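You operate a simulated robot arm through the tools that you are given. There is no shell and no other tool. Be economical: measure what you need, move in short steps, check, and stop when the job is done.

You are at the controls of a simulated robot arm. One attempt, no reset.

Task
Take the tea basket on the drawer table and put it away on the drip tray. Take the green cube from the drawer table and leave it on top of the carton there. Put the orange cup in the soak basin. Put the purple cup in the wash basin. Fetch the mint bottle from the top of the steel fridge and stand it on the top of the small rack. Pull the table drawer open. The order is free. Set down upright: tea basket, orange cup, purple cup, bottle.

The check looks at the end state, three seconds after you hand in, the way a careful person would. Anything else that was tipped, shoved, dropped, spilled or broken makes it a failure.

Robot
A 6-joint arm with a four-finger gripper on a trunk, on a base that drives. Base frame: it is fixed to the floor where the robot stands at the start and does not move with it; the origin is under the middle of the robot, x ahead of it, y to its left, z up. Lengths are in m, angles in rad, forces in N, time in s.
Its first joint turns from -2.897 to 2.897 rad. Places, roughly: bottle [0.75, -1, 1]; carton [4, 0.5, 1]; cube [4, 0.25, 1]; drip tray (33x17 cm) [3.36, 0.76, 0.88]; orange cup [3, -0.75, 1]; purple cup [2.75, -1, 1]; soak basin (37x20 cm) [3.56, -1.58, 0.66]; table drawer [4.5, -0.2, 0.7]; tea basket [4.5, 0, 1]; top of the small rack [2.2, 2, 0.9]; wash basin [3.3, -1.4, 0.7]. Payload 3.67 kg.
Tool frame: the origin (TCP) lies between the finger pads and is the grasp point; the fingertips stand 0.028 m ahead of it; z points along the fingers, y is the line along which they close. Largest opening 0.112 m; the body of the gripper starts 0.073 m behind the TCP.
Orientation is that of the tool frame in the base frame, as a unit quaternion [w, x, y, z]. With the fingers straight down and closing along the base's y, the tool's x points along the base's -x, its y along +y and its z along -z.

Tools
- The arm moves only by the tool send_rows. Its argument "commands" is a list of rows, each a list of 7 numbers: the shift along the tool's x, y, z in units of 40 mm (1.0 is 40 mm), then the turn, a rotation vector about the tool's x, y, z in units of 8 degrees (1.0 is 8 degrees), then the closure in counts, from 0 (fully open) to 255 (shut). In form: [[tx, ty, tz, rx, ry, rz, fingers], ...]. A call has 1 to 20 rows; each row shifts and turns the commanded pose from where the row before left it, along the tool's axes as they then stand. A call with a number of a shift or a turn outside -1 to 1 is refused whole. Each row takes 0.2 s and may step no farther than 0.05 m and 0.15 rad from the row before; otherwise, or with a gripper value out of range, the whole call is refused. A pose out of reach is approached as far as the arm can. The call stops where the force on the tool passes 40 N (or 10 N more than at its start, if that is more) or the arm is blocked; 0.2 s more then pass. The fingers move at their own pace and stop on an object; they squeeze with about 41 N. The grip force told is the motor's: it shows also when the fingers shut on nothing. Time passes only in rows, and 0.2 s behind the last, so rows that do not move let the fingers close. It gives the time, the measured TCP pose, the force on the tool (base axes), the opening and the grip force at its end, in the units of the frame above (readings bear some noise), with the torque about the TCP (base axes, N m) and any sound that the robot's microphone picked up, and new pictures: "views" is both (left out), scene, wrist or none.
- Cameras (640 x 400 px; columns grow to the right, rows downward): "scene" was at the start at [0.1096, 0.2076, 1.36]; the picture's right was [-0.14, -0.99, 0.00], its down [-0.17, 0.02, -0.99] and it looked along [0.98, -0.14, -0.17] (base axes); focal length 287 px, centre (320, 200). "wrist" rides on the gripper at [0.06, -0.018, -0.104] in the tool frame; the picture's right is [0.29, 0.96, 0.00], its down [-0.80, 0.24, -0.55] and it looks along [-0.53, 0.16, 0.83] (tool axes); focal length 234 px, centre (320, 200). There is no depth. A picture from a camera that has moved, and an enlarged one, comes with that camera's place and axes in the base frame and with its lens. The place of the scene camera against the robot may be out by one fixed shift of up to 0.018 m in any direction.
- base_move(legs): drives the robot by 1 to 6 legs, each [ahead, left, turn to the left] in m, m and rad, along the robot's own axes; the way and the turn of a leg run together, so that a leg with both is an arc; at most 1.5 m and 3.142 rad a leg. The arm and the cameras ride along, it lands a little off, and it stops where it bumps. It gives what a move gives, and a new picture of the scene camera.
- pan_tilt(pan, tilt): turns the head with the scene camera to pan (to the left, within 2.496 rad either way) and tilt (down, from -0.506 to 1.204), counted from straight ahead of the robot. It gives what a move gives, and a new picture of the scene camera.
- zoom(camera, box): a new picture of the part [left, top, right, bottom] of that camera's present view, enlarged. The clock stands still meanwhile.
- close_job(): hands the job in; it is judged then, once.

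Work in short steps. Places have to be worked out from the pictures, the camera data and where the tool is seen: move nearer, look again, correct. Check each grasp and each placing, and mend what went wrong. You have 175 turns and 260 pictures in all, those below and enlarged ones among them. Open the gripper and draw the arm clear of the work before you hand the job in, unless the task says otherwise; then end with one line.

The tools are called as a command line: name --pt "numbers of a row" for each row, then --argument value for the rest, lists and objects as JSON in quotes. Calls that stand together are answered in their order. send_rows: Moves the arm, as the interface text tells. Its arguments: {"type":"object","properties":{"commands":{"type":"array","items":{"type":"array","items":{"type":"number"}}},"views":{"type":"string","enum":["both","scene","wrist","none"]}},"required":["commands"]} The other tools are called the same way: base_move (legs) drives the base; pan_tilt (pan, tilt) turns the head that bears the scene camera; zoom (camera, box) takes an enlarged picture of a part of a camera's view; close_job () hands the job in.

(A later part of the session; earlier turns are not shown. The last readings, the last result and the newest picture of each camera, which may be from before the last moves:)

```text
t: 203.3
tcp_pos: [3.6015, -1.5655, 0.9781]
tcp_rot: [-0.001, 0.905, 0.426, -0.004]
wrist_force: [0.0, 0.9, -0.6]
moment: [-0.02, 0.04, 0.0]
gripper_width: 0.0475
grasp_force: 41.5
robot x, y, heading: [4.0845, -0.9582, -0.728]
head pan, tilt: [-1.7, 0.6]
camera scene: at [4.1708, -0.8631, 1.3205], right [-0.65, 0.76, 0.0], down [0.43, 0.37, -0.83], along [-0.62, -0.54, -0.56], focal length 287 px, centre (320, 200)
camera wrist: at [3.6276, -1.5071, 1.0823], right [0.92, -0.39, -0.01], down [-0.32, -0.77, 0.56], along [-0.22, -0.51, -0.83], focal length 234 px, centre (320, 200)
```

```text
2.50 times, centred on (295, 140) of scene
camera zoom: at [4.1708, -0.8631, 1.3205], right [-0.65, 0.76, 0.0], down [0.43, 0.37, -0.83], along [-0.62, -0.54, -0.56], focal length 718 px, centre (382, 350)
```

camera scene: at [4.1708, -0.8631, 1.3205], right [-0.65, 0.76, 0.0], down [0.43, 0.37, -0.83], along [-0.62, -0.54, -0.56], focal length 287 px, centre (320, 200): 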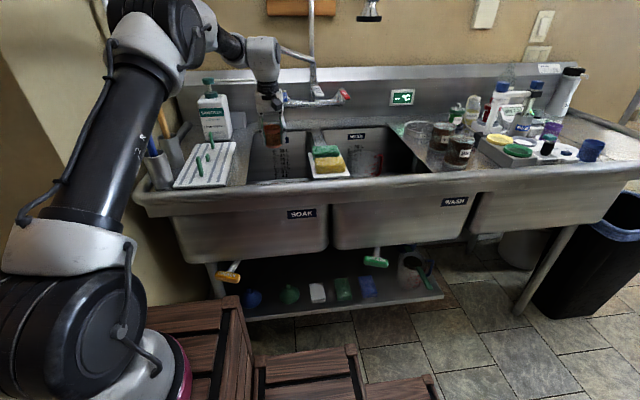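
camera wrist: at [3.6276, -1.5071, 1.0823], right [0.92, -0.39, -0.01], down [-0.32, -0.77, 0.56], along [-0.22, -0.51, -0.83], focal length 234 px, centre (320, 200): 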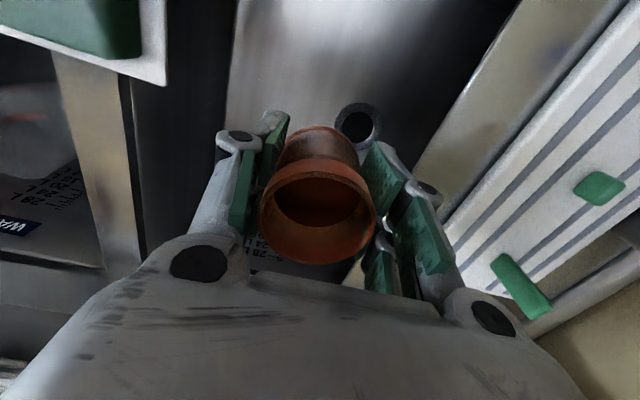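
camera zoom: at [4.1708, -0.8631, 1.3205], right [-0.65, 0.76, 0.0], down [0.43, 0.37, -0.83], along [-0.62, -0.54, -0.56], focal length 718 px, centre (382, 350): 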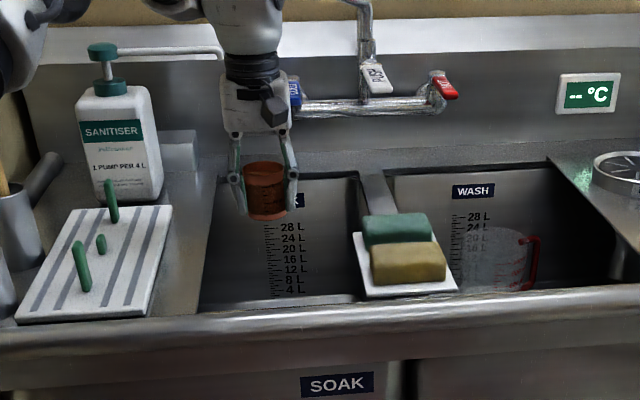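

Inside width is ±0.1+ around s≈3.72; drain lies 10 cm away. I shift 1.5 cm and descend further.

send_rows --pt "0 -0.4 0.6 0 0 0 255" --pt "0 0 0.8 0 0 0 255" --pt "0 0 0.8 0 0 0 255" --pt "0 0 0.8 0 0 0 255" --pt "0 0 0.8 0 0 0 255" --pt "0 0 0.8 0 0 0 255" --pt "0 0 0.4 0 0 0 255" --pt "0 0 0 0 0 0 255" --views "wrist"

zoom --camera "scene" --box '[170, 60, 420, 220]'

```text
t: 205.2
tcp_pos: [3.5899, -1.5541, 0.7771]
tcp_rot: [0.0, 0.904, 0.427, -0.004]
wrist_force: [0.3, 0.1, -0.4]
moment: [-0.01, 0.02, 0.0]
gripper_width: 0.0475
grasp_force: 41.0
robot x, y, heading: [4.0817, -0.9588, -0.729]
head pan, tilt: [-1.7, 0.6]
camera wrist: at [3.6149, -1.4968, 0.8813], right [0.92, -0.39, -0.01], down [-0.32, -0.77, 0.56], along [-0.22, -0.51, -0.83], focal length 234 px, centre (320, 200)
```

wrist: 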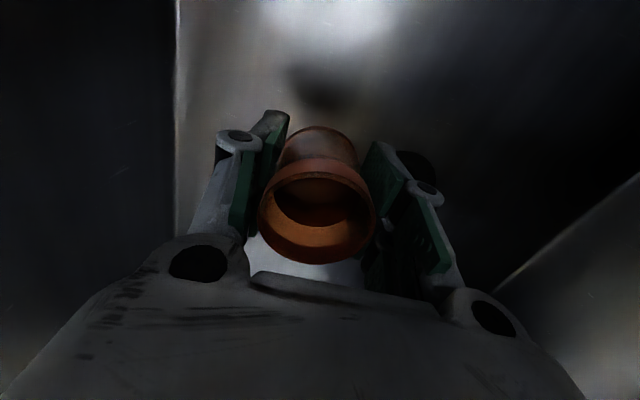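

```text
2.50 times, centred on (295, 140) of scene
camera zoom: at [4.1707, -0.8632, 1.3205], right [-0.65, 0.76, 0.0], down [0.43, 0.37, -0.82], along [-0.62, -0.54, -0.57], focal length 718 px, centre (382, 350)
```

zoom: 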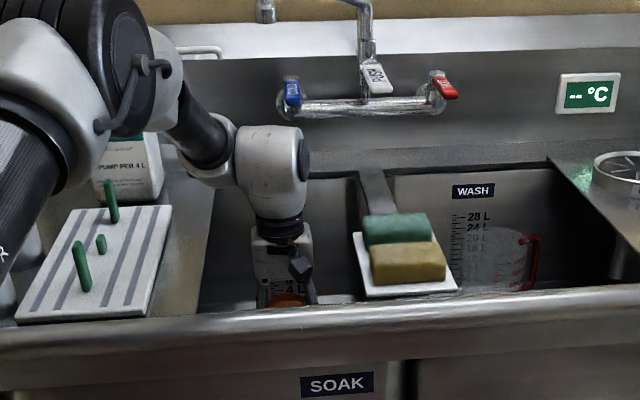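

In the basin, free all round. I lower slowly to contact.

send_rows --pt "0 0 0.3 0 0 0 255" --pt "0 0 0.3 0 0 0 255" --pt "0 0 0.2 0 0 0 255" --pt "0 0 0.15 0 0 0 255" --pt "0 0 0 0 0 0 255" --views "none"

send_rows --pt "0 0 0.12 0 0 0 255" --pt "0 0 0.12 0 0 0 255" --pt "0 0 0.12 0 0 0 255" --pt "0 0 0 0 0 0 255" --views "none"

```text
t: 206.3
tcp_pos: [3.5877, -1.5537, 0.7372]
tcp_rot: [-0.001, 0.904, 0.427, -0.003]
wrist_force: [0.1, 0.0, -1.4]
moment: [0.0, -0.04, 0.02]
gripper_width: 0.0475
grasp_force: 40.5
robot x, y, heading: [4.0796, -0.96, -0.731]
head pan, tilt: [-1.7, 0.6]
```

```text
t: 207.3
tcp_pos: [3.5868, -1.5539, 0.7263]
tcp_rot: [-0.001, 0.905, 0.426, -0.003]
wrist_force: [0.7, -0.3, -1.1]
moment: [0.02, -0.02, -0.02]
gripper_width: 0.0474
grasp_force: 41.2
robot x, y, heading: [4.0805, -0.9559, -0.735]
head pan, tilt: [-1.7, 0.6]
```

Not yet; continue.

send_rows --pt "0 0 0.12 0 0 0 255" --pt "0 0 0.12 0 0 0 255" --pt "0 0 0.12 0 0 0 255" --pt "0 0 0 0 0 0 255" --views "none"

send_rows --pt "0 0 0.12 0 0 0 255" --pt "0 0 0.12 0 0 0 255" --pt "0 0 0 0 0 0 255" --views "wrist"

```text
t: 208.3
tcp_pos: [3.5862, -1.5536, 0.71]
tcp_rot: [0.0, 0.904, 0.427, -0.003]
wrist_force: [-0.6, 0.7, -0.4]
moment: [-0.02, -0.01, 0.01]
gripper_width: 0.0475
grasp_force: 40.8
robot x, y, heading: [4.0845, -0.9569, -0.731]
head pan, tilt: [-1.7, 0.6]
```

```text
t: 209.2
tcp_pos: [3.5864, -1.5535, 0.7029]
tcp_rot: [0.0, 0.904, 0.427, -0.003]
wrist_force: [0.3, -0.7, -0.9]
moment: [-0.04, -0.02, 0.03]
gripper_width: 0.0473
grasp_force: 41.3
robot x, y, heading: [4.0801, -0.9614, -0.731]
head pan, tilt: [-1.7, 0.6]
camera wrist: at [3.6142, -1.4949, 0.8064], right [0.92, -0.39, -0.01], down [-0.32, -0.77, 0.56], along [-0.22, -0.51, -0.83], focal length 234 px, centre (320, 200)
```

wrist: 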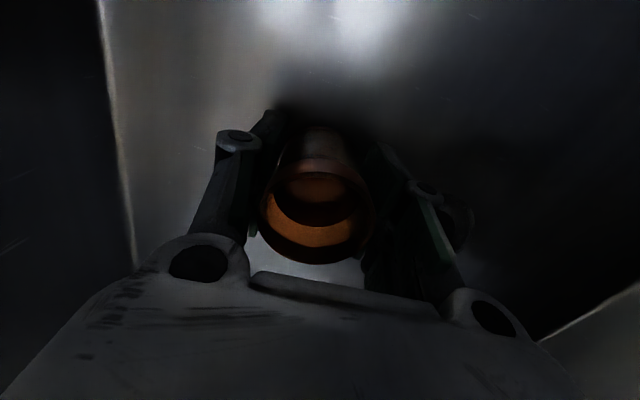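

The shadow closes in; continue down.

send_rows --pt "0 0 0.1 0 0 0 255" --pt "0 0 0.1 0 0 0 255" --pt "0 0 0 0 0 0 255" --views "none"

send_rows --pt "0 0 0.1 0 0 0 255" --pt "0 0 0.1 0 0 0 255" --pt "0 0 0 0 0 0 255" --views "none"

send_rows --pt "0 0 0.1 0 0 0 255" --pt "0 0 0.1 0 0 0 255" --pt "0 0 0 0 0 0 255" --views "none"

```text
t: 209.9
tcp_pos: [3.5865, -1.5524, 0.6956]
tcp_rot: [0.0, 0.905, 0.426, -0.007]
wrist_force: [-2.8, -6.3, 31.6]
moment: [-0.29, 0.18, 0.06]
gripper_width: 0.0481
grasp_force: 41.2
robot x, y, heading: [4.0848, -0.9591, -0.727]
head pan, tilt: [-1.7, 0.6]
```

```text
t: 210.5
tcp_pos: [3.5865, -1.5525, 0.6899]
tcp_rot: [0.0, 0.904, 0.427, -0.006]
wrist_force: [0.7, -0.2, 11.7]
moment: [-0.11, -0.13, 0.03]
gripper_width: 0.0471
grasp_force: 40.7
robot x, y, heading: [4.081, -0.9545, -0.728]
head pan, tilt: [-1.7, 0.6]
stopped in row 2: the force on the tool passed its limit at 50 N (the readings are from after the stop); the commanded pose is now the measured one
```

```text
t: 210.9
tcp_pos: [3.5853, -1.5539, 0.69]
tcp_rot: [-0.001, 0.904, 0.428, -0.007]
wrist_force: [1.3, 0.2, 11.5]
moment: [-0.04, -0.15, -0.04]
gripper_width: 0.0472
grasp_force: 40.7
robot x, y, heading: [4.0811, -0.9606, -0.732]
head pan, tilt: [-1.7, 0.6]
stopped in row 2: the force on the tool passed its limit at 47 N (the readings are from after the stop); the commanded pose is now the measured one
```

The cup stands on the basin floor. I open the fingers.

send_rows --pt "0 0 0 0 0 0 110" --pt "0 0 0 0 0 0 85" --pt "0 0 0 0 0 0 85" --views "wrist"

```text
t: 211.7
tcp_pos: [3.5852, -1.5532, 0.6887]
tcp_rot: [-0.001, 0.904, 0.427, -0.004]
wrist_force: [-0.1, -0.4, 0.9]
moment: [-0.02, 0.02, 0.0]
gripper_width: 0.0746
grasp_force: 0.0
robot x, y, heading: [4.0845, -0.9577, -0.736]
head pan, tilt: [-1.7, 0.6]
camera wrist: at [3.6124, -1.4956, 0.793], right [0.92, -0.39, -0.01], down [-0.32, -0.77, 0.56], along [-0.22, -0.51, -0.83], focal length 234 px, centre (320, 200)
```

wrist: 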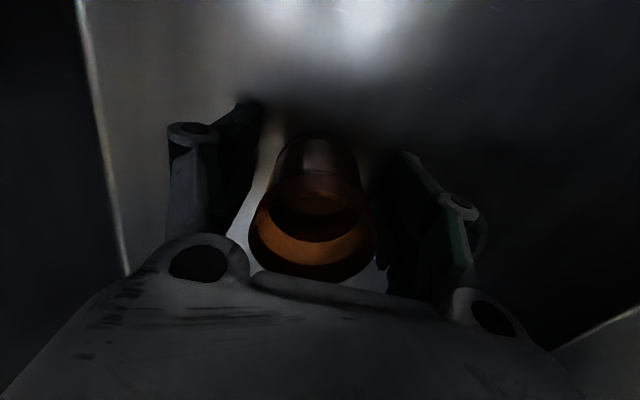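

Released. I rise straight up and look down at it.

send_rows --pt "0 0 -0.5 0 0 0 85" --pt "0 0 -0.8 0 0 0 85" --pt "0 0 -0.9 0 0 0 85" --pt "0 0 -0.95 0 0 0 85" --pt "0 0 -0.95 0 0 0 85" --pt "0 0 -0.95 0 0 0 85" --pt "0 0 -0.95 0 0 0 85" --pt "0 0 -0.95 0 0 0 85" --pt "0 0 -0.95 0 0 0 85" --pt "0 0 -0.95 0 0 0 85" --pt "0 0 -0.95 0 0 0 85" --views "wrist"

zoom --camera "wrist" --box '[200, 0, 440, 180]'

```text
t: 214.1
tcp_pos: [3.5919, -1.5512, 1.0783]
tcp_rot: [-0.001, 0.904, 0.427, -0.004]
wrist_force: [-0.8, -0.1, -1.0]
moment: [0.03, 0.01, -0.02]
gripper_width: 0.0749
grasp_force: 0.0
robot x, y, heading: [4.0813, -0.9561, -0.73]
head pan, tilt: [-1.7, 0.6]
camera wrist: at [3.6185, -1.4938, 1.1817], right [0.92, -0.39, -0.01], down [-0.32, -0.77, 0.56], along [-0.22, -0.51, -0.83], focal length 234 px, centre (320, 200)
```

wrist: 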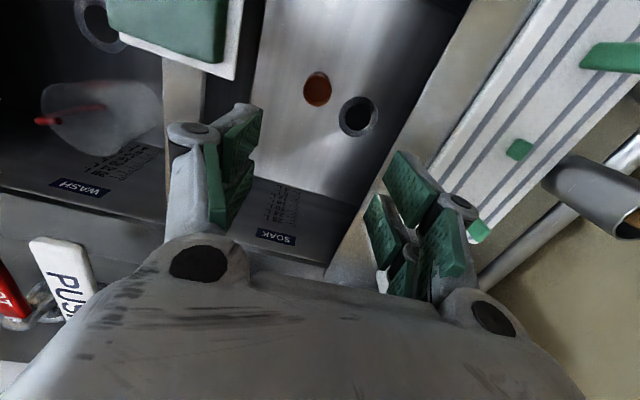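

```text
2.22 times, centred on (320, 90) of wrist
camera zoom: at [3.6185, -1.4938, 1.1817], right [0.92, -0.39, -0.01], down [-0.32, -0.77, 0.56], along [-0.22, -0.51, -0.83], focal length 520 px, centre (320, 444)
```

zoom: 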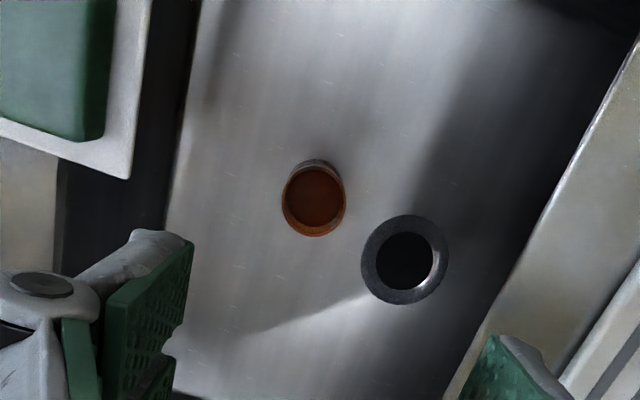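

Orange cup stands upright in the soak basin. I raise, retract and drive back for the purple cup.

send_rows --pt "0.3 0 -0.9 0 0 0 40" --pt "0.5 0 -0.8 0 0 0 40" --pt "0.9 0 -0.4 0 0 0 40" --pt "0.9 0 -0.4 0 0 0 40" --pt "0.9 0 0 0 0 0 40" --pt "0.9 0 0 0 0 0 40" --pt "0.9 0 0 0 0 0 40" --views "none"

base_move --legs '[[-0.98, 0, 0]]'

send_rows --pt "0 0 0 0 0 0 40" --views "wrist"

```text
t: 215.7
tcp_pos: [3.7206, -1.391, 1.1785]
tcp_rot: [0.0, 0.904, 0.427, -0.005]
wrist_force: [-0.9, 0.4, -0.2]
moment: [0.02, -0.06, 0.0]
gripper_width: 0.0945
grasp_force: 0.0
robot x, y, heading: [4.0811, -0.9614, -0.732]
head pan, tilt: [-1.7, 0.6]
```

```text
t: 220.8
tcp_pos: [2.9905, -0.7187, 1.1796]
tcp_rot: [0.0, 0.911, 0.413, -0.005]
wrist_force: [-0.4, -0.7, -0.5]
moment: [0.0, -0.01, -0.01]
gripper_width: 0.0944
grasp_force: 0.2
robot x, y, heading: [3.3625, -0.2978, -0.761]
head pan, tilt: [-1.7, 0.6]
camera scene: at [3.4553, -0.2045, 1.3205], right [-0.63, 0.78, 0.0], down [0.44, 0.36, -0.83], along [-0.64, -0.52, -0.56], focal length 287 px, centre (320, 200)
```

scene: 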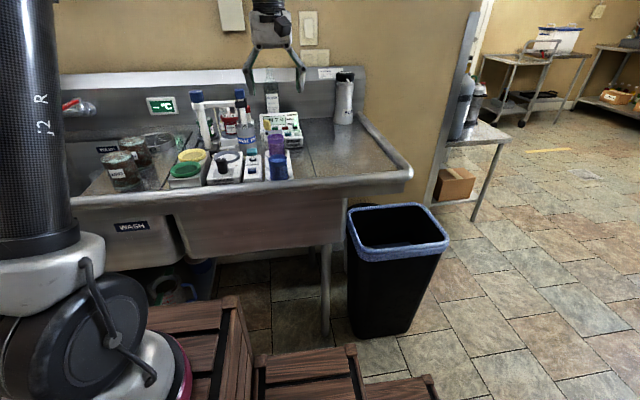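

```text
t: 221.2
tcp_pos: [2.9906, -0.7183, 1.1802]
tcp_rot: [-0.001, 0.911, 0.413, -0.005]
wrist_force: [0.1, -0.1, -0.2]
moment: [-0.01, -0.01, -0.01]
gripper_width: 0.0945
grasp_force: 0.1
robot x, y, heading: [3.3633, -0.2966, -0.762]
head pan, tilt: [-1.7, 0.6]
camera wrist: at [3.0191, -0.6613, 1.2838], right [0.91, -0.41, -0.01], down [-0.34, -0.76, 0.56], along [-0.24, -0.51, -0.83], focal length 234 px, centre (320, 200)
```

wrist: 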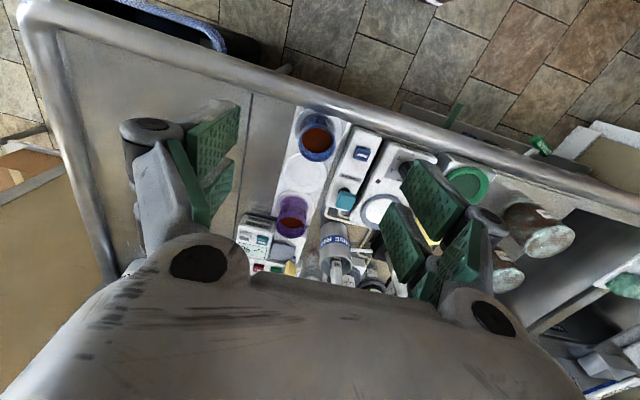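

Purple cup at ≈(2.862, -0.877); the rinse beaker with probes is only ~8 cm to its right, so I look closely to choose a free closing direction.

zoom --camera "wrist" --box '[220, 90, 420, 290]'

zoom --camera "scene" --box '[180, 70, 320, 200]'

```text
2.00 times, centred on (320, 190) of wrist
camera zoom: at [3.0191, -0.6613, 1.2838], right [0.91, -0.41, -0.01], down [-0.34, -0.76, 0.56], along [-0.24, -0.51, -0.83], focal length 468 px, centre (320, 220)
```

zoom: 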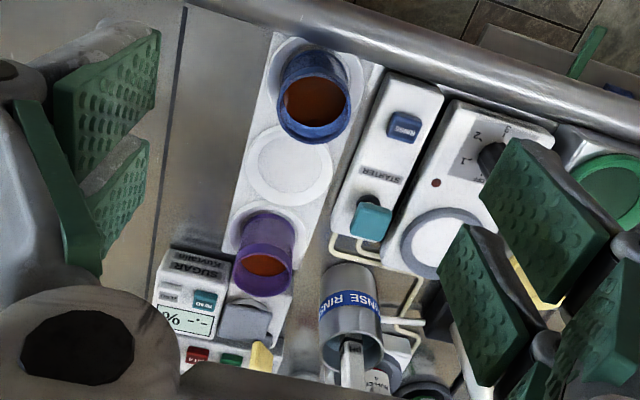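

```text
3.08 times, centred on (250, 135) of scene
camera zoom: at [3.4553, -0.2045, 1.3205], right [-0.63, 0.78, 0.0], down [0.44, 0.36, -0.83], along [-0.64, -0.52, -0.56], focal length 884 px, centre (535, 400)
```

zoom: 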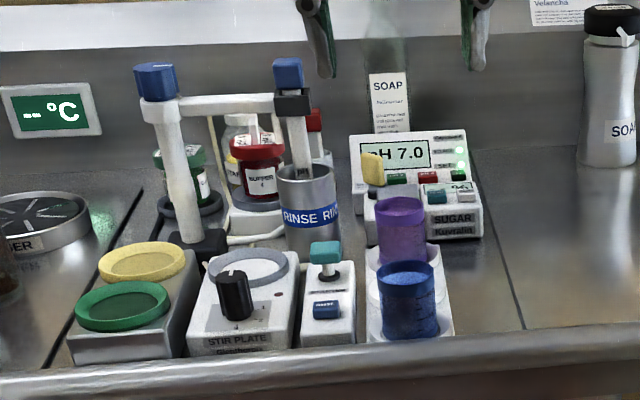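

Geometry: beaker centre is at (2.905,-0.98), so there is a slot for the right finger between knob and beaker with a 5° yaw. I move over the purple cup.

send_rows --pt "-0.85 0.03 0 0 0 -0.3 60" --pt "-0.85 0.03 0 0 0 -0.3 60" --pt "-0.85 0.03 0 0 0 0 60" --pt "-0.85 0.03 0 0 0 0 60" --pt "-0.85 0.03 0 0 0 0 60" --pt "-0.85 0.03 0 0 0 0 60" --pt "0 0 0.8 0 0 0 60" --pt "0 0 0 0 0 0 60" --views "wrist"

zoom --camera "wrist" --box '[220, 50, 420, 200]'

```text
t: 223.0
tcp_pos: [2.8695, -0.8838, 1.1491]
tcp_rot: [-0.001, 0.893, 0.451, -0.005]
wrist_force: [-0.3, 0.7, 1.1]
moment: [0.03, 0.01, -0.02]
gripper_width: 0.0857
grasp_force: 0.0
robot x, y, heading: [3.3644, -0.2934, -0.761]
head pan, tilt: [-1.7, 0.6]
camera wrist: at [2.8938, -0.8247, 1.2536], right [0.94, -0.34, -0.01], down [-0.27, -0.78, 0.56], along [-0.19, -0.52, -0.83], focal length 234 px, centre (320, 200)
```

wrist: 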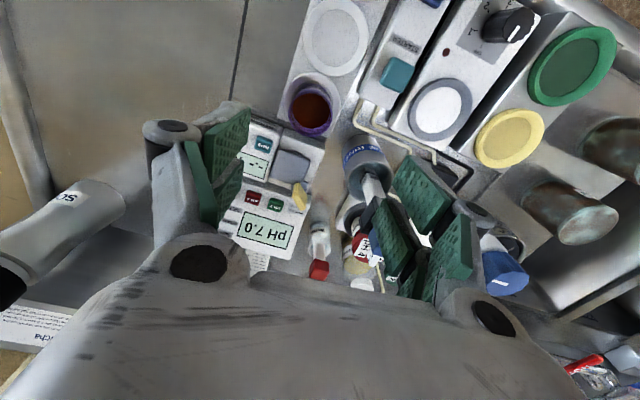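

```text
2.67 times, centred on (320, 125) of wrist
camera zoom: at [2.8938, -0.8247, 1.2536], right [0.94, -0.34, -0.01], down [-0.27, -0.78, 0.56], along [-0.19, -0.52, -0.83], focal length 624 px, centre (320, 400)
```

zoom: 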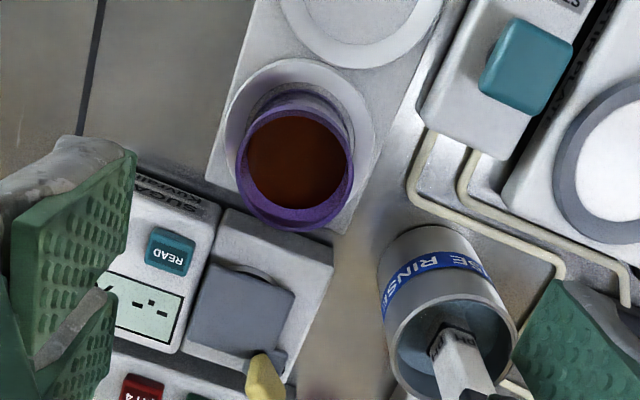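

Needs 9 mm correction both ways; both finger spots are free. I correct and go down to 0.965.

send_rows --pt "-0.22 -0.22 0.6 0 0 0 60" --pt "0 0 0.95 0 0 0 60" --pt "0 0 0.95 0 0 0 60" --pt "0 0 0.95 0 0 0 60" --pt "0 0 0.95 0 0 0 60" --pt "0 0 0.2 0 0 0 60" --pt "0 0 0 0 0 0 60" --views "wrist"

zoom --camera "scene" --box '[180, 50, 320, 200]'

```text
t: 224.6
tcp_pos: [2.855, -0.8883, 0.9663]
tcp_rot: [-0.002, 0.893, 0.451, -0.005]
wrist_force: [0.1, -0.2, -0.6]
moment: [-0.04, 0.0, -0.02]
gripper_width: 0.0856
grasp_force: 0.0
robot x, y, heading: [3.3656, -0.2976, -0.758]
head pan, tilt: [-1.7, 0.6]
camera wrist: at [2.8789, -0.8295, 1.0699], right [0.94, -0.34, -0.01], down [-0.27, -0.78, 0.56], along [-0.19, -0.52, -0.83], focal length 234 px, centre (320, 200)
```

wrist: 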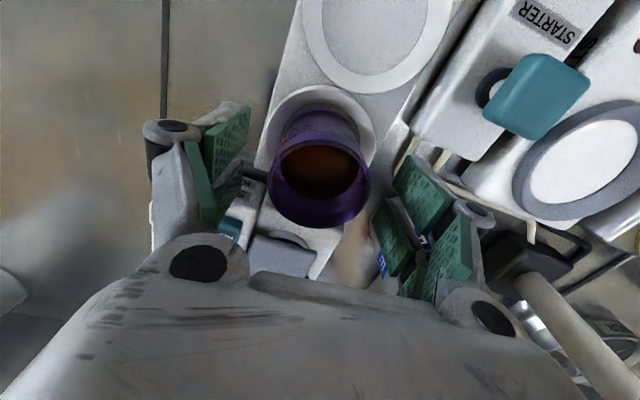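

```text
2.67 times, centred on (250, 125) of scene
camera zoom: at [3.4553, -0.2046, 1.3205], right [-0.63, 0.78, 0.0], down [0.44, 0.36, -0.82], along [-0.64, -0.52, -0.57], focal length 766 px, centre (507, 400)
```

zoom: 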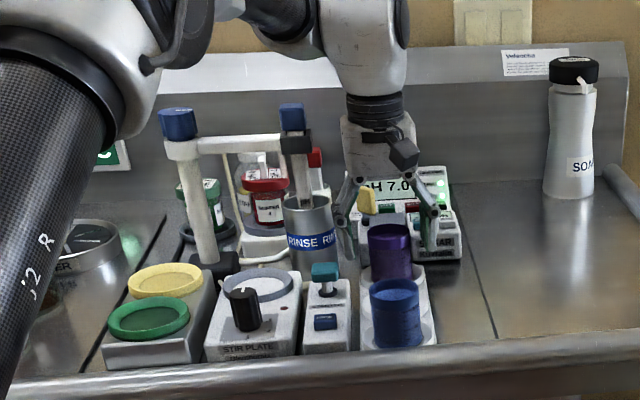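

Centred. Lower 2 cm and close.

send_rows --pt "0.05 0 0.3 0 0 0 60" --pt "0 0 0.22 0 0 0 60" --pt "0 0 0 0 0 0 100" --pt "0 0 0 0 0 0 130" --pt "0 0 0 0 0 0 255" --pt "0 0 0 0 0 0 255" --views "wrist"

```text
t: 226.0
tcp_pos: [2.8573, -0.8863, 0.9446]
tcp_rot: [-0.001, 0.893, 0.451, -0.005]
wrist_force: [0.4, -0.4, 0.2]
moment: [0.04, -0.03, -0.02]
gripper_width: 0.0485
grasp_force: 41.2
robot x, y, heading: [3.3621, -0.297, -0.76]
head pan, tilt: [-1.7, 0.6]
camera wrist: at [2.8805, -0.827, 1.0487], right [0.94, -0.34, -0.01], down [-0.27, -0.78, 0.56], along [-0.19, -0.52, -0.83], focal length 234 px, centre (320, 200)
```

wrist: 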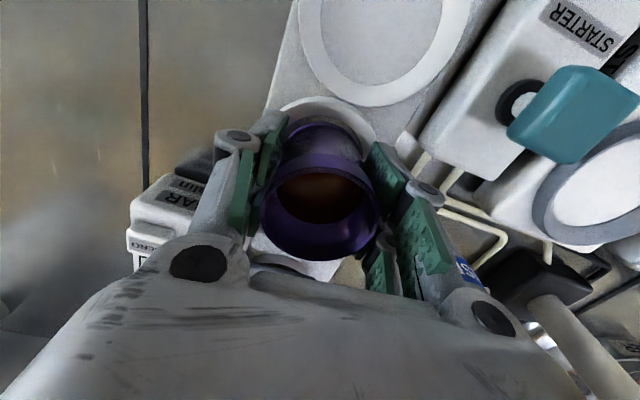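

Purple gripped. Lift straight up, then retract.

send_rows --pt "0 0 -0.3 0 0 0 255" --pt "0 0 -0.6 0 0 0 255" --pt "0 0 -0.7 0 0 0 255" --pt "0 0 -0.8 0 0 0 255" --pt "0 0 -0.8 0 0 0 255" --pt "0 0 -0.8 0 0 0 255" --pt "0 0 -0.8 0 0 0 255" --pt "0 0 -0.8 0 0 0 255" --pt "0 0 -0.4 0 0 0 255" --pt "0.6 0 0 0 0 0.3 255" --pt "0.8 0 0 0 0 0.3 255" --pt "0.8 0 0 0 0 0 255" --pt "0.8 0 0 0 0 0 255" --pt "0.8 0 0 0 0 0 255" --views "both"

```text
t: 229.0
tcp_pos: [2.965, -0.7643, 1.1792]
tcp_rot: [-0.001, 0.911, 0.413, -0.005]
wrist_force: [-0.1, 0.0, -0.8]
moment: [0.06, 0.0, 0.01]
gripper_width: 0.0485
grasp_force: 41.4
out of reach, approached as far as the arm can: row 9
robot x, y, heading: [3.3621, -0.298, -0.757]
head pan, tilt: [-1.7, 0.6]
camera scene: at [3.455, -0.2049, 1.3205], right [-0.63, 0.78, 0.0], down [0.44, 0.36, -0.82], along [-0.64, -0.52, -0.57], focal length 287 px, centre (320, 200)
camera wrist: at [2.9938, -0.7064, 1.2829], right [0.91, -0.41, -0.01], down [-0.34, -0.76, 0.56], along [-0.24, -0.51, -0.83], focal length 234 px, centre (320, 200)
```

scene: 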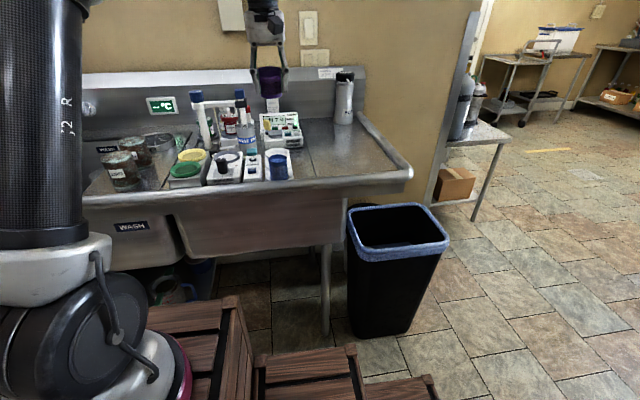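
wrist: 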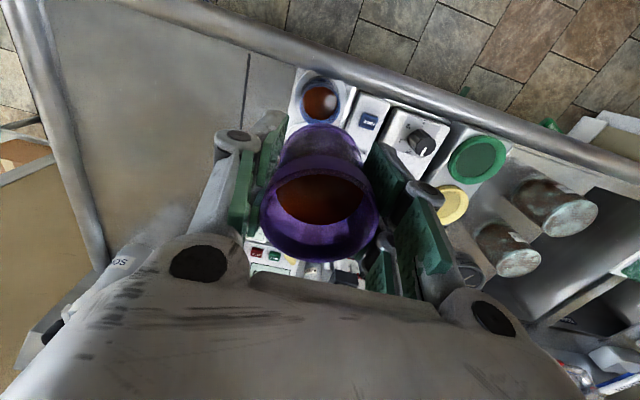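

Purple held level. I straighten the heading and drive 0.68 m to the wash basin.

base_move --legs '[[0, 0.02, 0.035], [0.66, 0, 0]]'

send_rows --pt "0 0 0 0 0 0 255" --views "wrist"

zoom --camera "scene" --box '[160, 60, 416, 220]'

```text
t: 233.1
tcp_pos: [3.5073, -1.2098, 1.1807]
tcp_rot: [0.0, 0.902, 0.432, -0.005]
wrist_force: [-0.6, 0.8, -0.3]
moment: [-0.01, 0.01, 0.02]
gripper_width: 0.0484
grasp_force: 40.7
robot x, y, heading: [3.8828, -0.7285, -0.714]
head pan, tilt: [-1.7, 0.6]
camera scene: at [3.9723, -0.6308, 1.3205], right [-0.66, 0.75, 0.0], down [0.42, 0.38, -0.82], along [-0.62, -0.55, -0.57], focal length 287 px, centre (320, 200)
```

scene: 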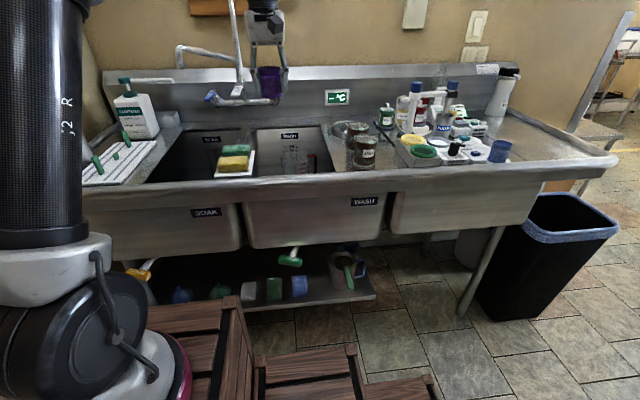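

```text
t: 233.5
tcp_pos: [3.5077, -1.2111, 1.1795]
tcp_rot: [0.0, 0.901, 0.433, -0.006]
wrist_force: [0.7, 0.7, -0.9]
moment: [-0.01, -0.01, 0.03]
gripper_width: 0.0485
grasp_force: 41.2
robot x, y, heading: [3.8866, -0.729, -0.713]
head pan, tilt: [-1.7, 0.6]
camera wrist: at [3.5328, -1.1522, 1.2836], right [0.93, -0.37, -0.01], down [-0.31, -0.77, 0.56], along [-0.22, -0.52, -0.83], focal length 234 px, centre (320, 200)
```

wrist: 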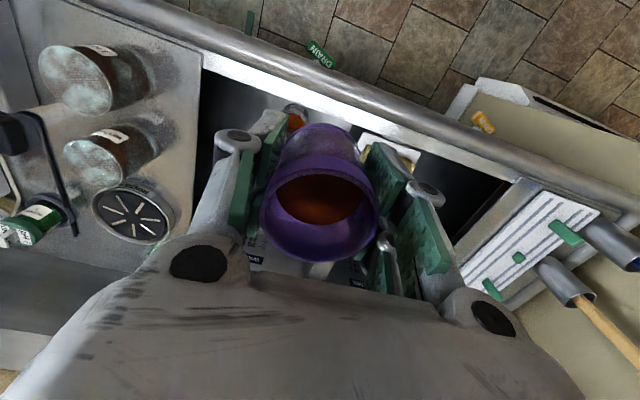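

```text
2.50 times, centred on (288, 140) of scene
camera zoom: at [3.9723, -0.6308, 1.3205], right [-0.66, 0.75, 0.0], down [0.42, 0.38, -0.82], along [-0.62, -0.55, -0.57], focal length 718 px, centre (400, 350)
```

zoom: 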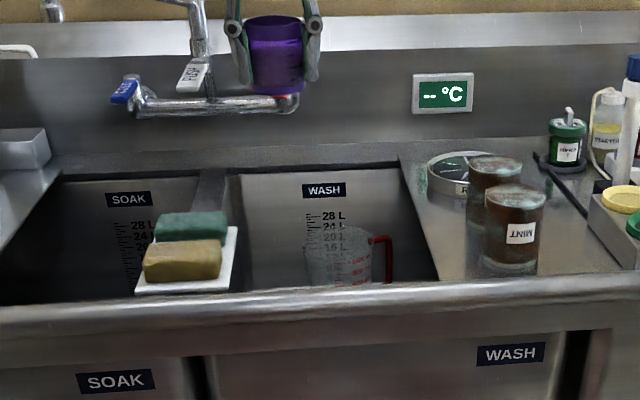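

Wash basin holds a measuring jug (s≈3.37, n≈1.02) and something small near the front (s≈3.41, n≈1.30); the free spot is about s 3.465, n 1.165. I move there, lowering slightly, and look.

send_rows --pt "-0.75 0.06 0.1 0 0 0 255" --pt "-0.75 0.06 0.2 0 0 0 255" --pt "-0.75 0.06 0.2 0 0 0 255" --pt "-0.75 0.06 0.3 0 0 0 255" --pt "-0.75 0.06 0.3 0 0 0 255" --pt "-0.75 0.06 0.4 0 0 0 255" --pt "-0.75 0.06 0.4 0 0 0 255" --pt "-0.75 0.06 0.4 0 0 0 255" --pt "0 0 0 0 0 0 255" --views "wrist"

zoom --camera "wrist" --box '[160, 0, 480, 200]'

zoom --camera "scene" --box '[160, 40, 416, 200]'

```text
t: 235.1
tcp_pos: [3.4426, -1.3, 1.0854]
tcp_rot: [-0.008, 0.909, 0.417, -0.005]
wrist_force: [-4.1, 1.8, 28.7]
moment: [-0.27, -0.2, -0.01]
gripper_width: 0.0486
grasp_force: 40.8
out of reach, approached as far as the arm can: row 7
robot x, y, heading: [3.8831, -0.7079, -0.741]
head pan, tilt: [-1.7, 0.6]
stopped in row 7: the arm was blocked; the commanded pose is now the measured one
camera wrist: at [3.4713, -1.2436, 1.1905], right [0.91, -0.41, -0.02], down [-0.33, -0.77, 0.55], along [-0.24, -0.5, -0.83], focal length 234 px, centre (320, 200)
```

wrist: 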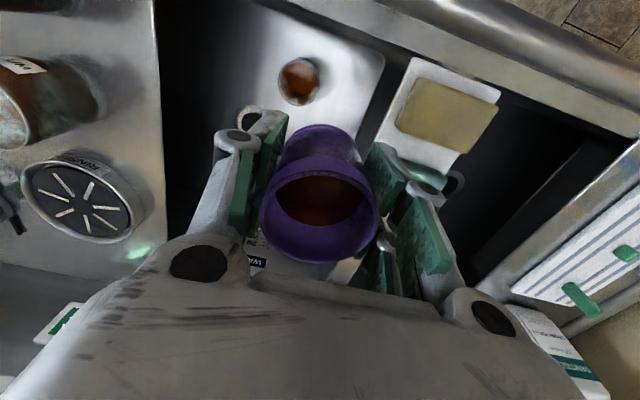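

```text
2.00 times, centred on (320, 100) of wrist
camera zoom: at [3.4713, -1.2436, 1.1905], right [0.91, -0.41, -0.02], down [-0.33, -0.77, 0.55], along [-0.24, -0.5, -0.83], focal length 468 px, centre (320, 400)
```

zoom: 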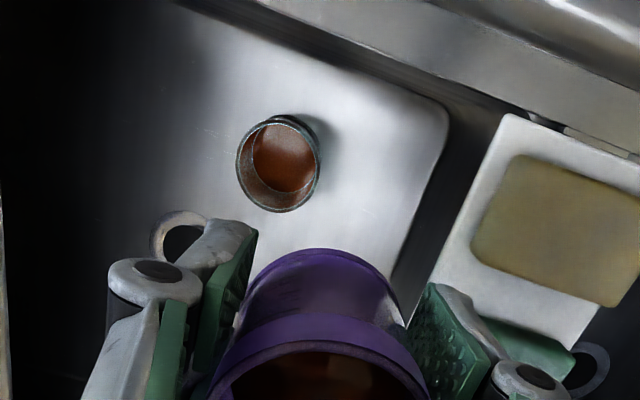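

```text
2.50 times, centred on (288, 120) of scene
camera zoom: at [4.0494, -0.5282, 1.3214], right [-0.65, 0.76, -0.01], down [0.38, 0.31, -0.87], along [-0.66, -0.57, -0.49], focal length 718 px, centre (400, 400)
```

zoom: 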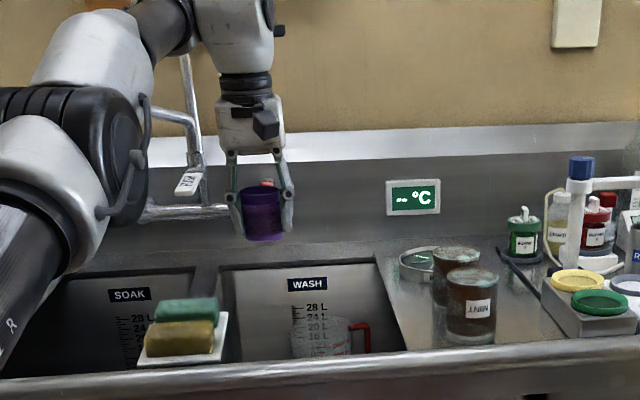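

Blocked, and the base seems rocked. I reverse the last moves at once.

send_rows --pt "0.5 0 -0.3 0 0 0 255" --pt "0.7 0 -0.4 0 0 0 255" --pt "0.7 0 -0.4 0 0 0 255" --pt "0 0 0 0 0 0 255" --views "scene"

```text
t: 235.5
tcp_pos: [3.4963, -1.2624, 1.0778]
tcp_rot: [-0.045, 0.901, 0.414, 0.121]
wrist_force: [2.9, 6.1, 5.4]
moment: [-0.71, 0.44, -0.09]
gripper_width: 0.0484
grasp_force: 41.0
robot x, y, heading: [3.8803, -0.705, -0.74]
head pan, tilt: [-1.7, 0.6]
stopped in row 2: the arm was blocked; the commanded pose is now the measured one
camera scene: at [4.0576, -0.5142, 1.3216], right [-0.64, 0.76, -0.01], down [0.38, 0.3, -0.88], along [-0.67, -0.57, -0.48], focal length 287 px, centre (320, 200)
```

scene: 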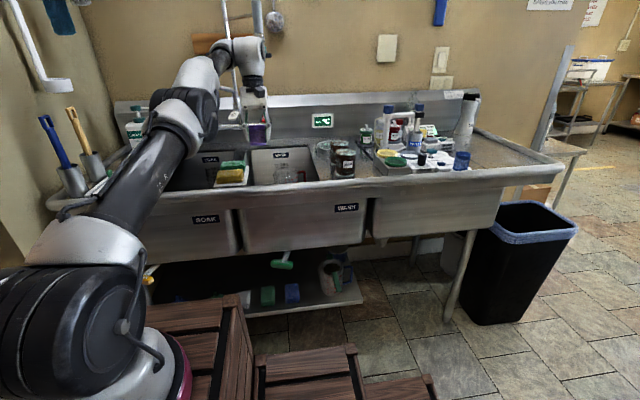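

The tool got tilted about 15° by the jam. Before moving more, I zoom to see what the arm is touching.

zoom --camera "scene" --box '[130, 0, 350, 220]'

zoom --camera "wrist" --box '[0, 0, 640, 400]'

```text
1.82 times, centred on (240, 110) of scene
camera zoom: at [4.0576, -0.5142, 1.3216], right [-0.64, 0.76, -0.01], down [0.38, 0.3, -0.88], along [-0.67, -0.57, -0.48], focal length 522 px, centre (466, 364)
```

zoom: 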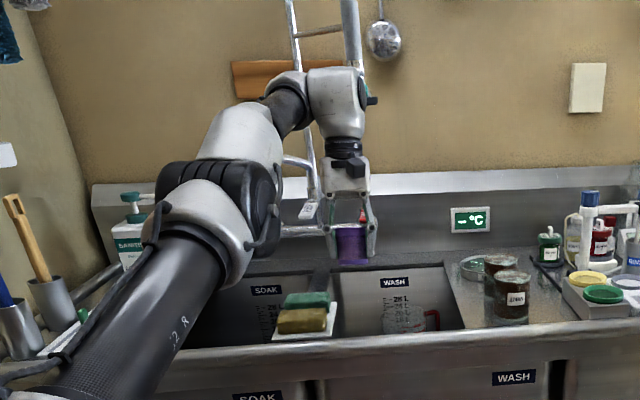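

```text
1.00 times, centred on (320, 200) of wrist (not enlarged: the box is as wide or as high as the picture)
camera zoom: at [3.5035, -1.2253, 1.1938], right [0.91, -0.41, 0.09], down [-0.42, -0.84, 0.34], along [-0.06, -0.34, -0.94], focal length 234 px, centre (320, 200)
```

zoom: 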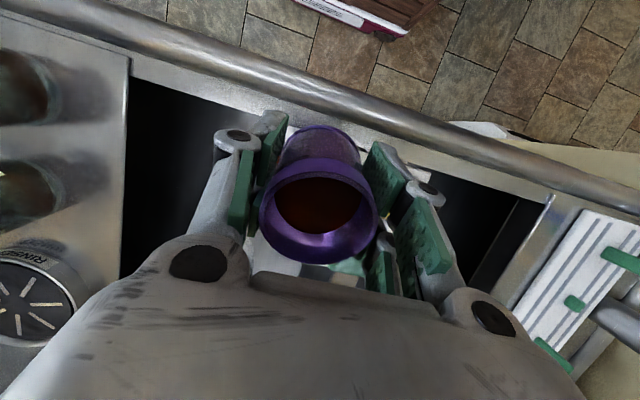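

The wrist has run into the pre-rinse sprayer pipe and the robot leans. I check with a no-move row whether it settles.

send_rows --pt "0 0 0 0 0 0 255" --views "none"

```text
t: 235.8
tcp_pos: [3.4638, -1.325, 0.9254]
tcp_rot: [-0.076, 0.892, 0.41, 0.177]
wrist_force: [-2.3, 5.9, 16.0]
moment: [-1.06, 0.26, -0.22]
gripper_width: 0.0486
grasp_force: 40.6
robot x, y, heading: [3.8877, -0.6986, -0.729]
head pan, tilt: [-1.7, 0.6]
stopped in row 1: the arm was blocked; the commanded pose is now the measured one
```

pan_tilt --pan -1.7 --tilt 0.5

```text
t: 236.5
tcp_pos: [3.4296, -1.3334, 0.9893]
tcp_rot: [-0.064, 0.895, 0.411, 0.162]
wrist_force: [1.1, -2.6, -3.1]
moment: [0.29, 0.01, 0.04]
gripper_width: 0.0486
grasp_force: 41.0
robot x, y, heading: [3.8803, -0.6989, -0.73]
head pan, tilt: [-1.7, 0.499]
camera scene: at [3.9656, -0.6073, 1.3296], right [-0.65, 0.76, 0.0], down [0.36, 0.31, -0.88], along [-0.67, -0.57, -0.48], focal length 287 px, centre (320, 200)
```

scene: 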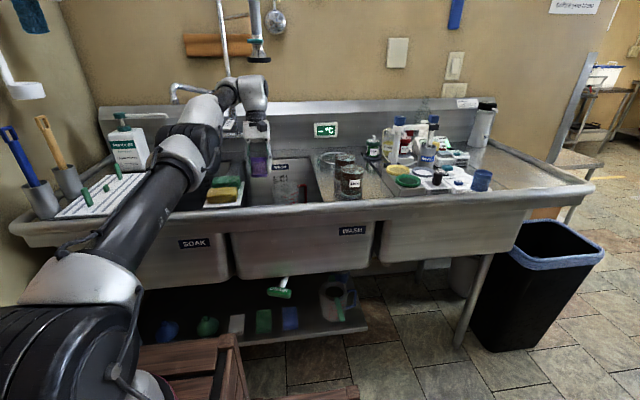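

The robot has settled upright again; the wrist is just below the sprayer head and the cup is tilted ~20°. I level it gently while lowering a little.

send_rows --pt "0 0 0.1 0.02 -0.4 0 255" --pt "0 0 0.2 0.02 -0.5 0 255" --pt "0 0 0.2 0.02 -0.5 0 255" --pt "0 0 0.2 0.02 -0.5 0 255" --pt "0 0 0.1 0 -0.5 0 255" --pt "0 0 0 0 0 0 255" --views "both"

zoom --camera "scene" --box '[150, 0, 406, 220]'

```text
t: 237.9
tcp_pos: [3.4339, -1.3302, 0.9585]
tcp_rot: [0.0, 0.91, 0.415, 0.007]
wrist_force: [-0.3, 0.0, -0.9]
moment: [0.0, 0.02, -0.02]
gripper_width: 0.0485
grasp_force: 41.1
robot x, y, heading: [3.8775, -0.7043, -0.737]
head pan, tilt: [-1.7, 0.499]
camera scene: at [3.9679, -0.6105, 1.3296], right [-0.65, 0.76, 0.0], down [0.37, 0.31, -0.88], along [-0.67, -0.57, -0.48], focal length 287 px, centre (320, 200)
camera wrist: at [3.4596, -1.2743, 1.0635], right [0.91, -0.41, 0.01], down [-0.35, -0.76, 0.55], along [-0.22, -0.5, -0.84], focal length 234 px, centre (320, 200)
```

scene: 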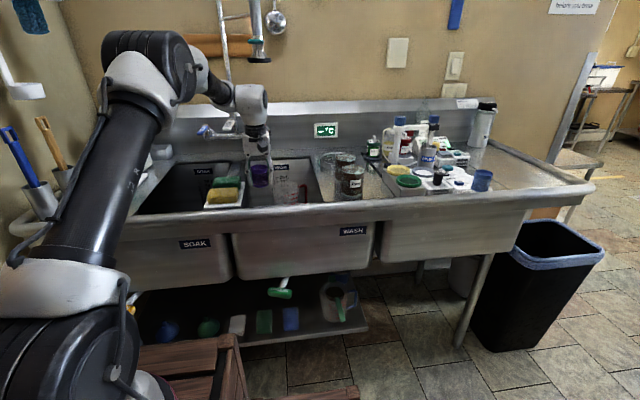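
wrist: 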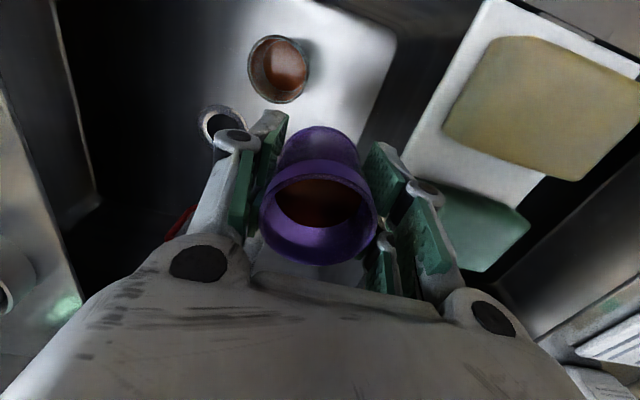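

```text
1.82 times, centred on (278, 110) of scene
camera zoom: at [3.9679, -0.6105, 1.3296], right [-0.65, 0.76, 0.0], down [0.37, 0.31, -0.88], along [-0.67, -0.57, -0.48], focal length 522 px, centre (396, 364)
```

zoom: 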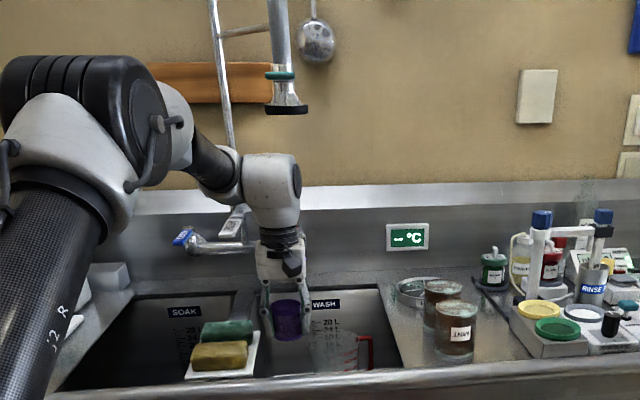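

Level again (0.9585), wrist now well below the sprayer head. A glass of amber liquid stands at s≈3.40, n≈1.29; I move 10 cm toward the wall at this height, to n≈1.165.

send_rows --pt "-0.5 -0.08 0 0 0 0 255" --pt "-0.5 -0.08 0 0 0 0 255" --pt "-0.5 -0.08 0.05 0 0 0 255" --pt "-0.5 0 0.1 0 0 0 255" --pt "-0.5 0 0.1 0 0 0 255" --pt "0 0 0 0 0 0 255" --views "both"

```text
t: 239.3
tcp_pos: [3.3703, -1.3914, 0.9458]
tcp_rot: [0.001, 0.91, 0.415, 0.008]
wrist_force: [-0.1, 0.3, -0.4]
moment: [0.0, -0.01, 0.01]
gripper_width: 0.0487
grasp_force: 40.9
out of reach, approached as far as the arm can: row 5
robot x, y, heading: [3.8816, -0.6988, -0.744]
head pan, tilt: [-1.7, 0.499]
camera scene: at [3.9678, -0.6104, 1.3296], right [-0.65, 0.76, 0.0], down [0.37, 0.31, -0.88], along [-0.67, -0.57, -0.48], focal length 287 px, centre (320, 200)
camera wrist: at [3.3965, -1.3344, 1.0508], right [0.91, -0.41, 0.01], down [-0.35, -0.76, 0.54], along [-0.21, -0.5, -0.84], focal length 234 px, centre (320, 200)
```

scene: 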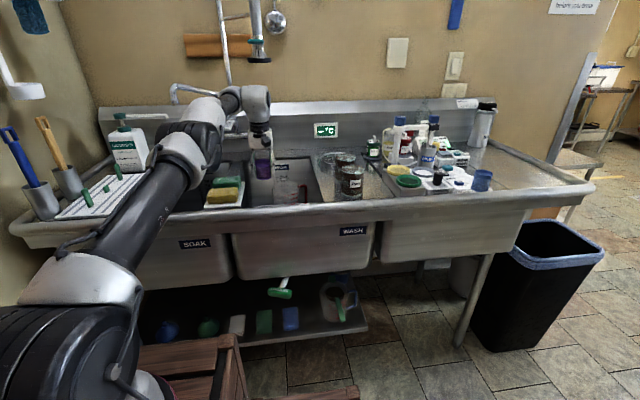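
wrist: 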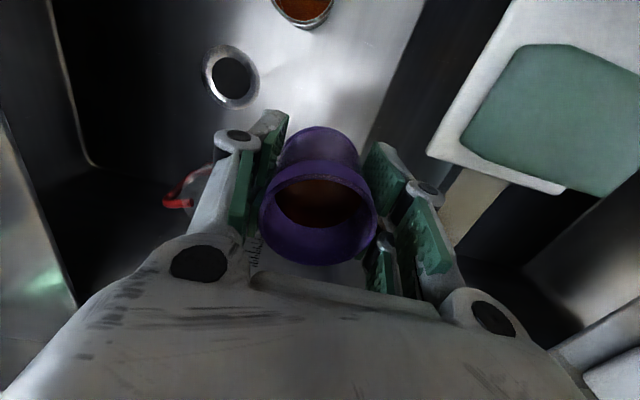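

Reach is marginal; I move the base 4.5 cm toward the sink, which also takes the cup clear of the glass.

base_move --legs '[[0, -0.045, 0]]'

send_rows --pt "0 0 0.5 0 0 0 255" --pt "0 0 0.7 0 0 0 255" --pt "0 0 0.7 0 0 0 255" --pt "0 0 0 0 0 0 255" --views "wrist"

```text
t: 240.2
tcp_pos: [3.3394, -1.4249, 0.9464]
tcp_rot: [0.0, 0.909, 0.417, 0.007]
wrist_force: [0.4, 0.1, -1.2]
moment: [0.01, 0.0, 0.0]
gripper_width: 0.0486
grasp_force: 40.5
robot x, y, heading: [3.8486, -0.7365, -0.738]
head pan, tilt: [-1.7, 0.499]
camera scene: at [3.9365, -0.6448, 1.3296], right [-0.65, 0.76, 0.0], down [0.37, 0.31, -0.88], along [-0.67, -0.57, -0.48], focal length 287 px, centre (320, 200)
```

scene: 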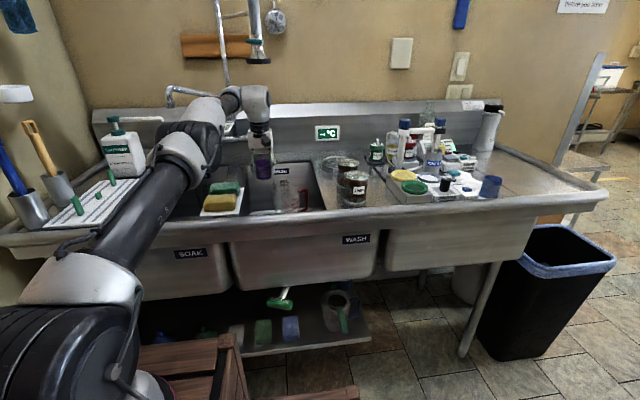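

```text
t: 241.2
tcp_pos: [3.342, -1.4249, 0.8684]
tcp_rot: [0.0, 0.91, 0.416, 0.007]
wrist_force: [0.6, -0.1, -1.0]
moment: [-0.03, 0.02, 0.01]
gripper_width: 0.0486
grasp_force: 40.7
robot x, y, heading: [3.8474, -0.7402, -0.739]
head pan, tilt: [-1.7, 0.499]
camera wrist: at [3.3672, -1.3676, 0.9735], right [0.91, -0.41, 0.01], down [-0.35, -0.76, 0.54], along [-0.22, -0.5, -0.84], focal length 234 px, centre (320, 200)
```

wrist: 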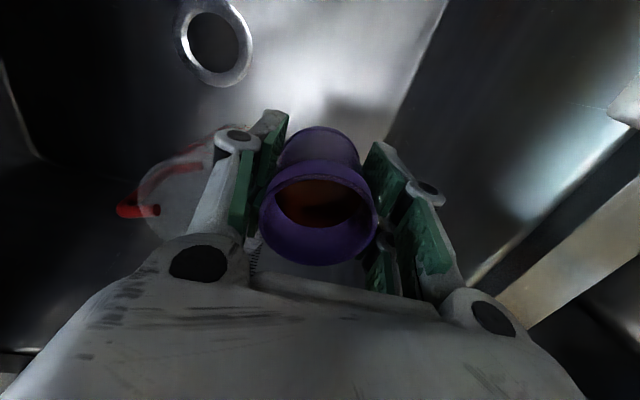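

The jug is ~10 cm to the left, fine. I shift 1.2 cm away from it and descend on.

send_rows --pt "0 0.3 0.5 0 0 0 255" --pt "0 0 0.7 0 0 0 255" --pt "0 0 0.7 0 0 0 255" --pt "0 0 0.7 0 0 0 255" --pt "0 0 0.4 0 0 0 255" --pt "0 0 0.2 0 0 0 255" --pt "0 0 0 0 0 0 255" --views "wrist"

```text
t: 242.8
tcp_pos: [3.3497, -1.4306, 0.7432]
tcp_rot: [0.001, 0.91, 0.415, 0.008]
wrist_force: [0.0, 1.1, -0.7]
moment: [0.0, -0.01, 0.0]
gripper_width: 0.0484
grasp_force: 40.8
robot x, y, heading: [3.8473, -0.7371, -0.742]
head pan, tilt: [-1.7, 0.499]
camera wrist: at [3.3758, -1.3743, 0.8485], right [0.91, -0.41, 0.01], down [-0.35, -0.76, 0.54], along [-0.21, -0.5, -0.84], focal length 234 px, centre (320, 200)
```

wrist: 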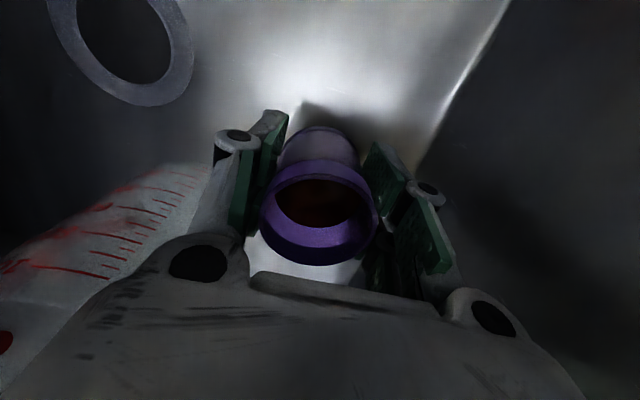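

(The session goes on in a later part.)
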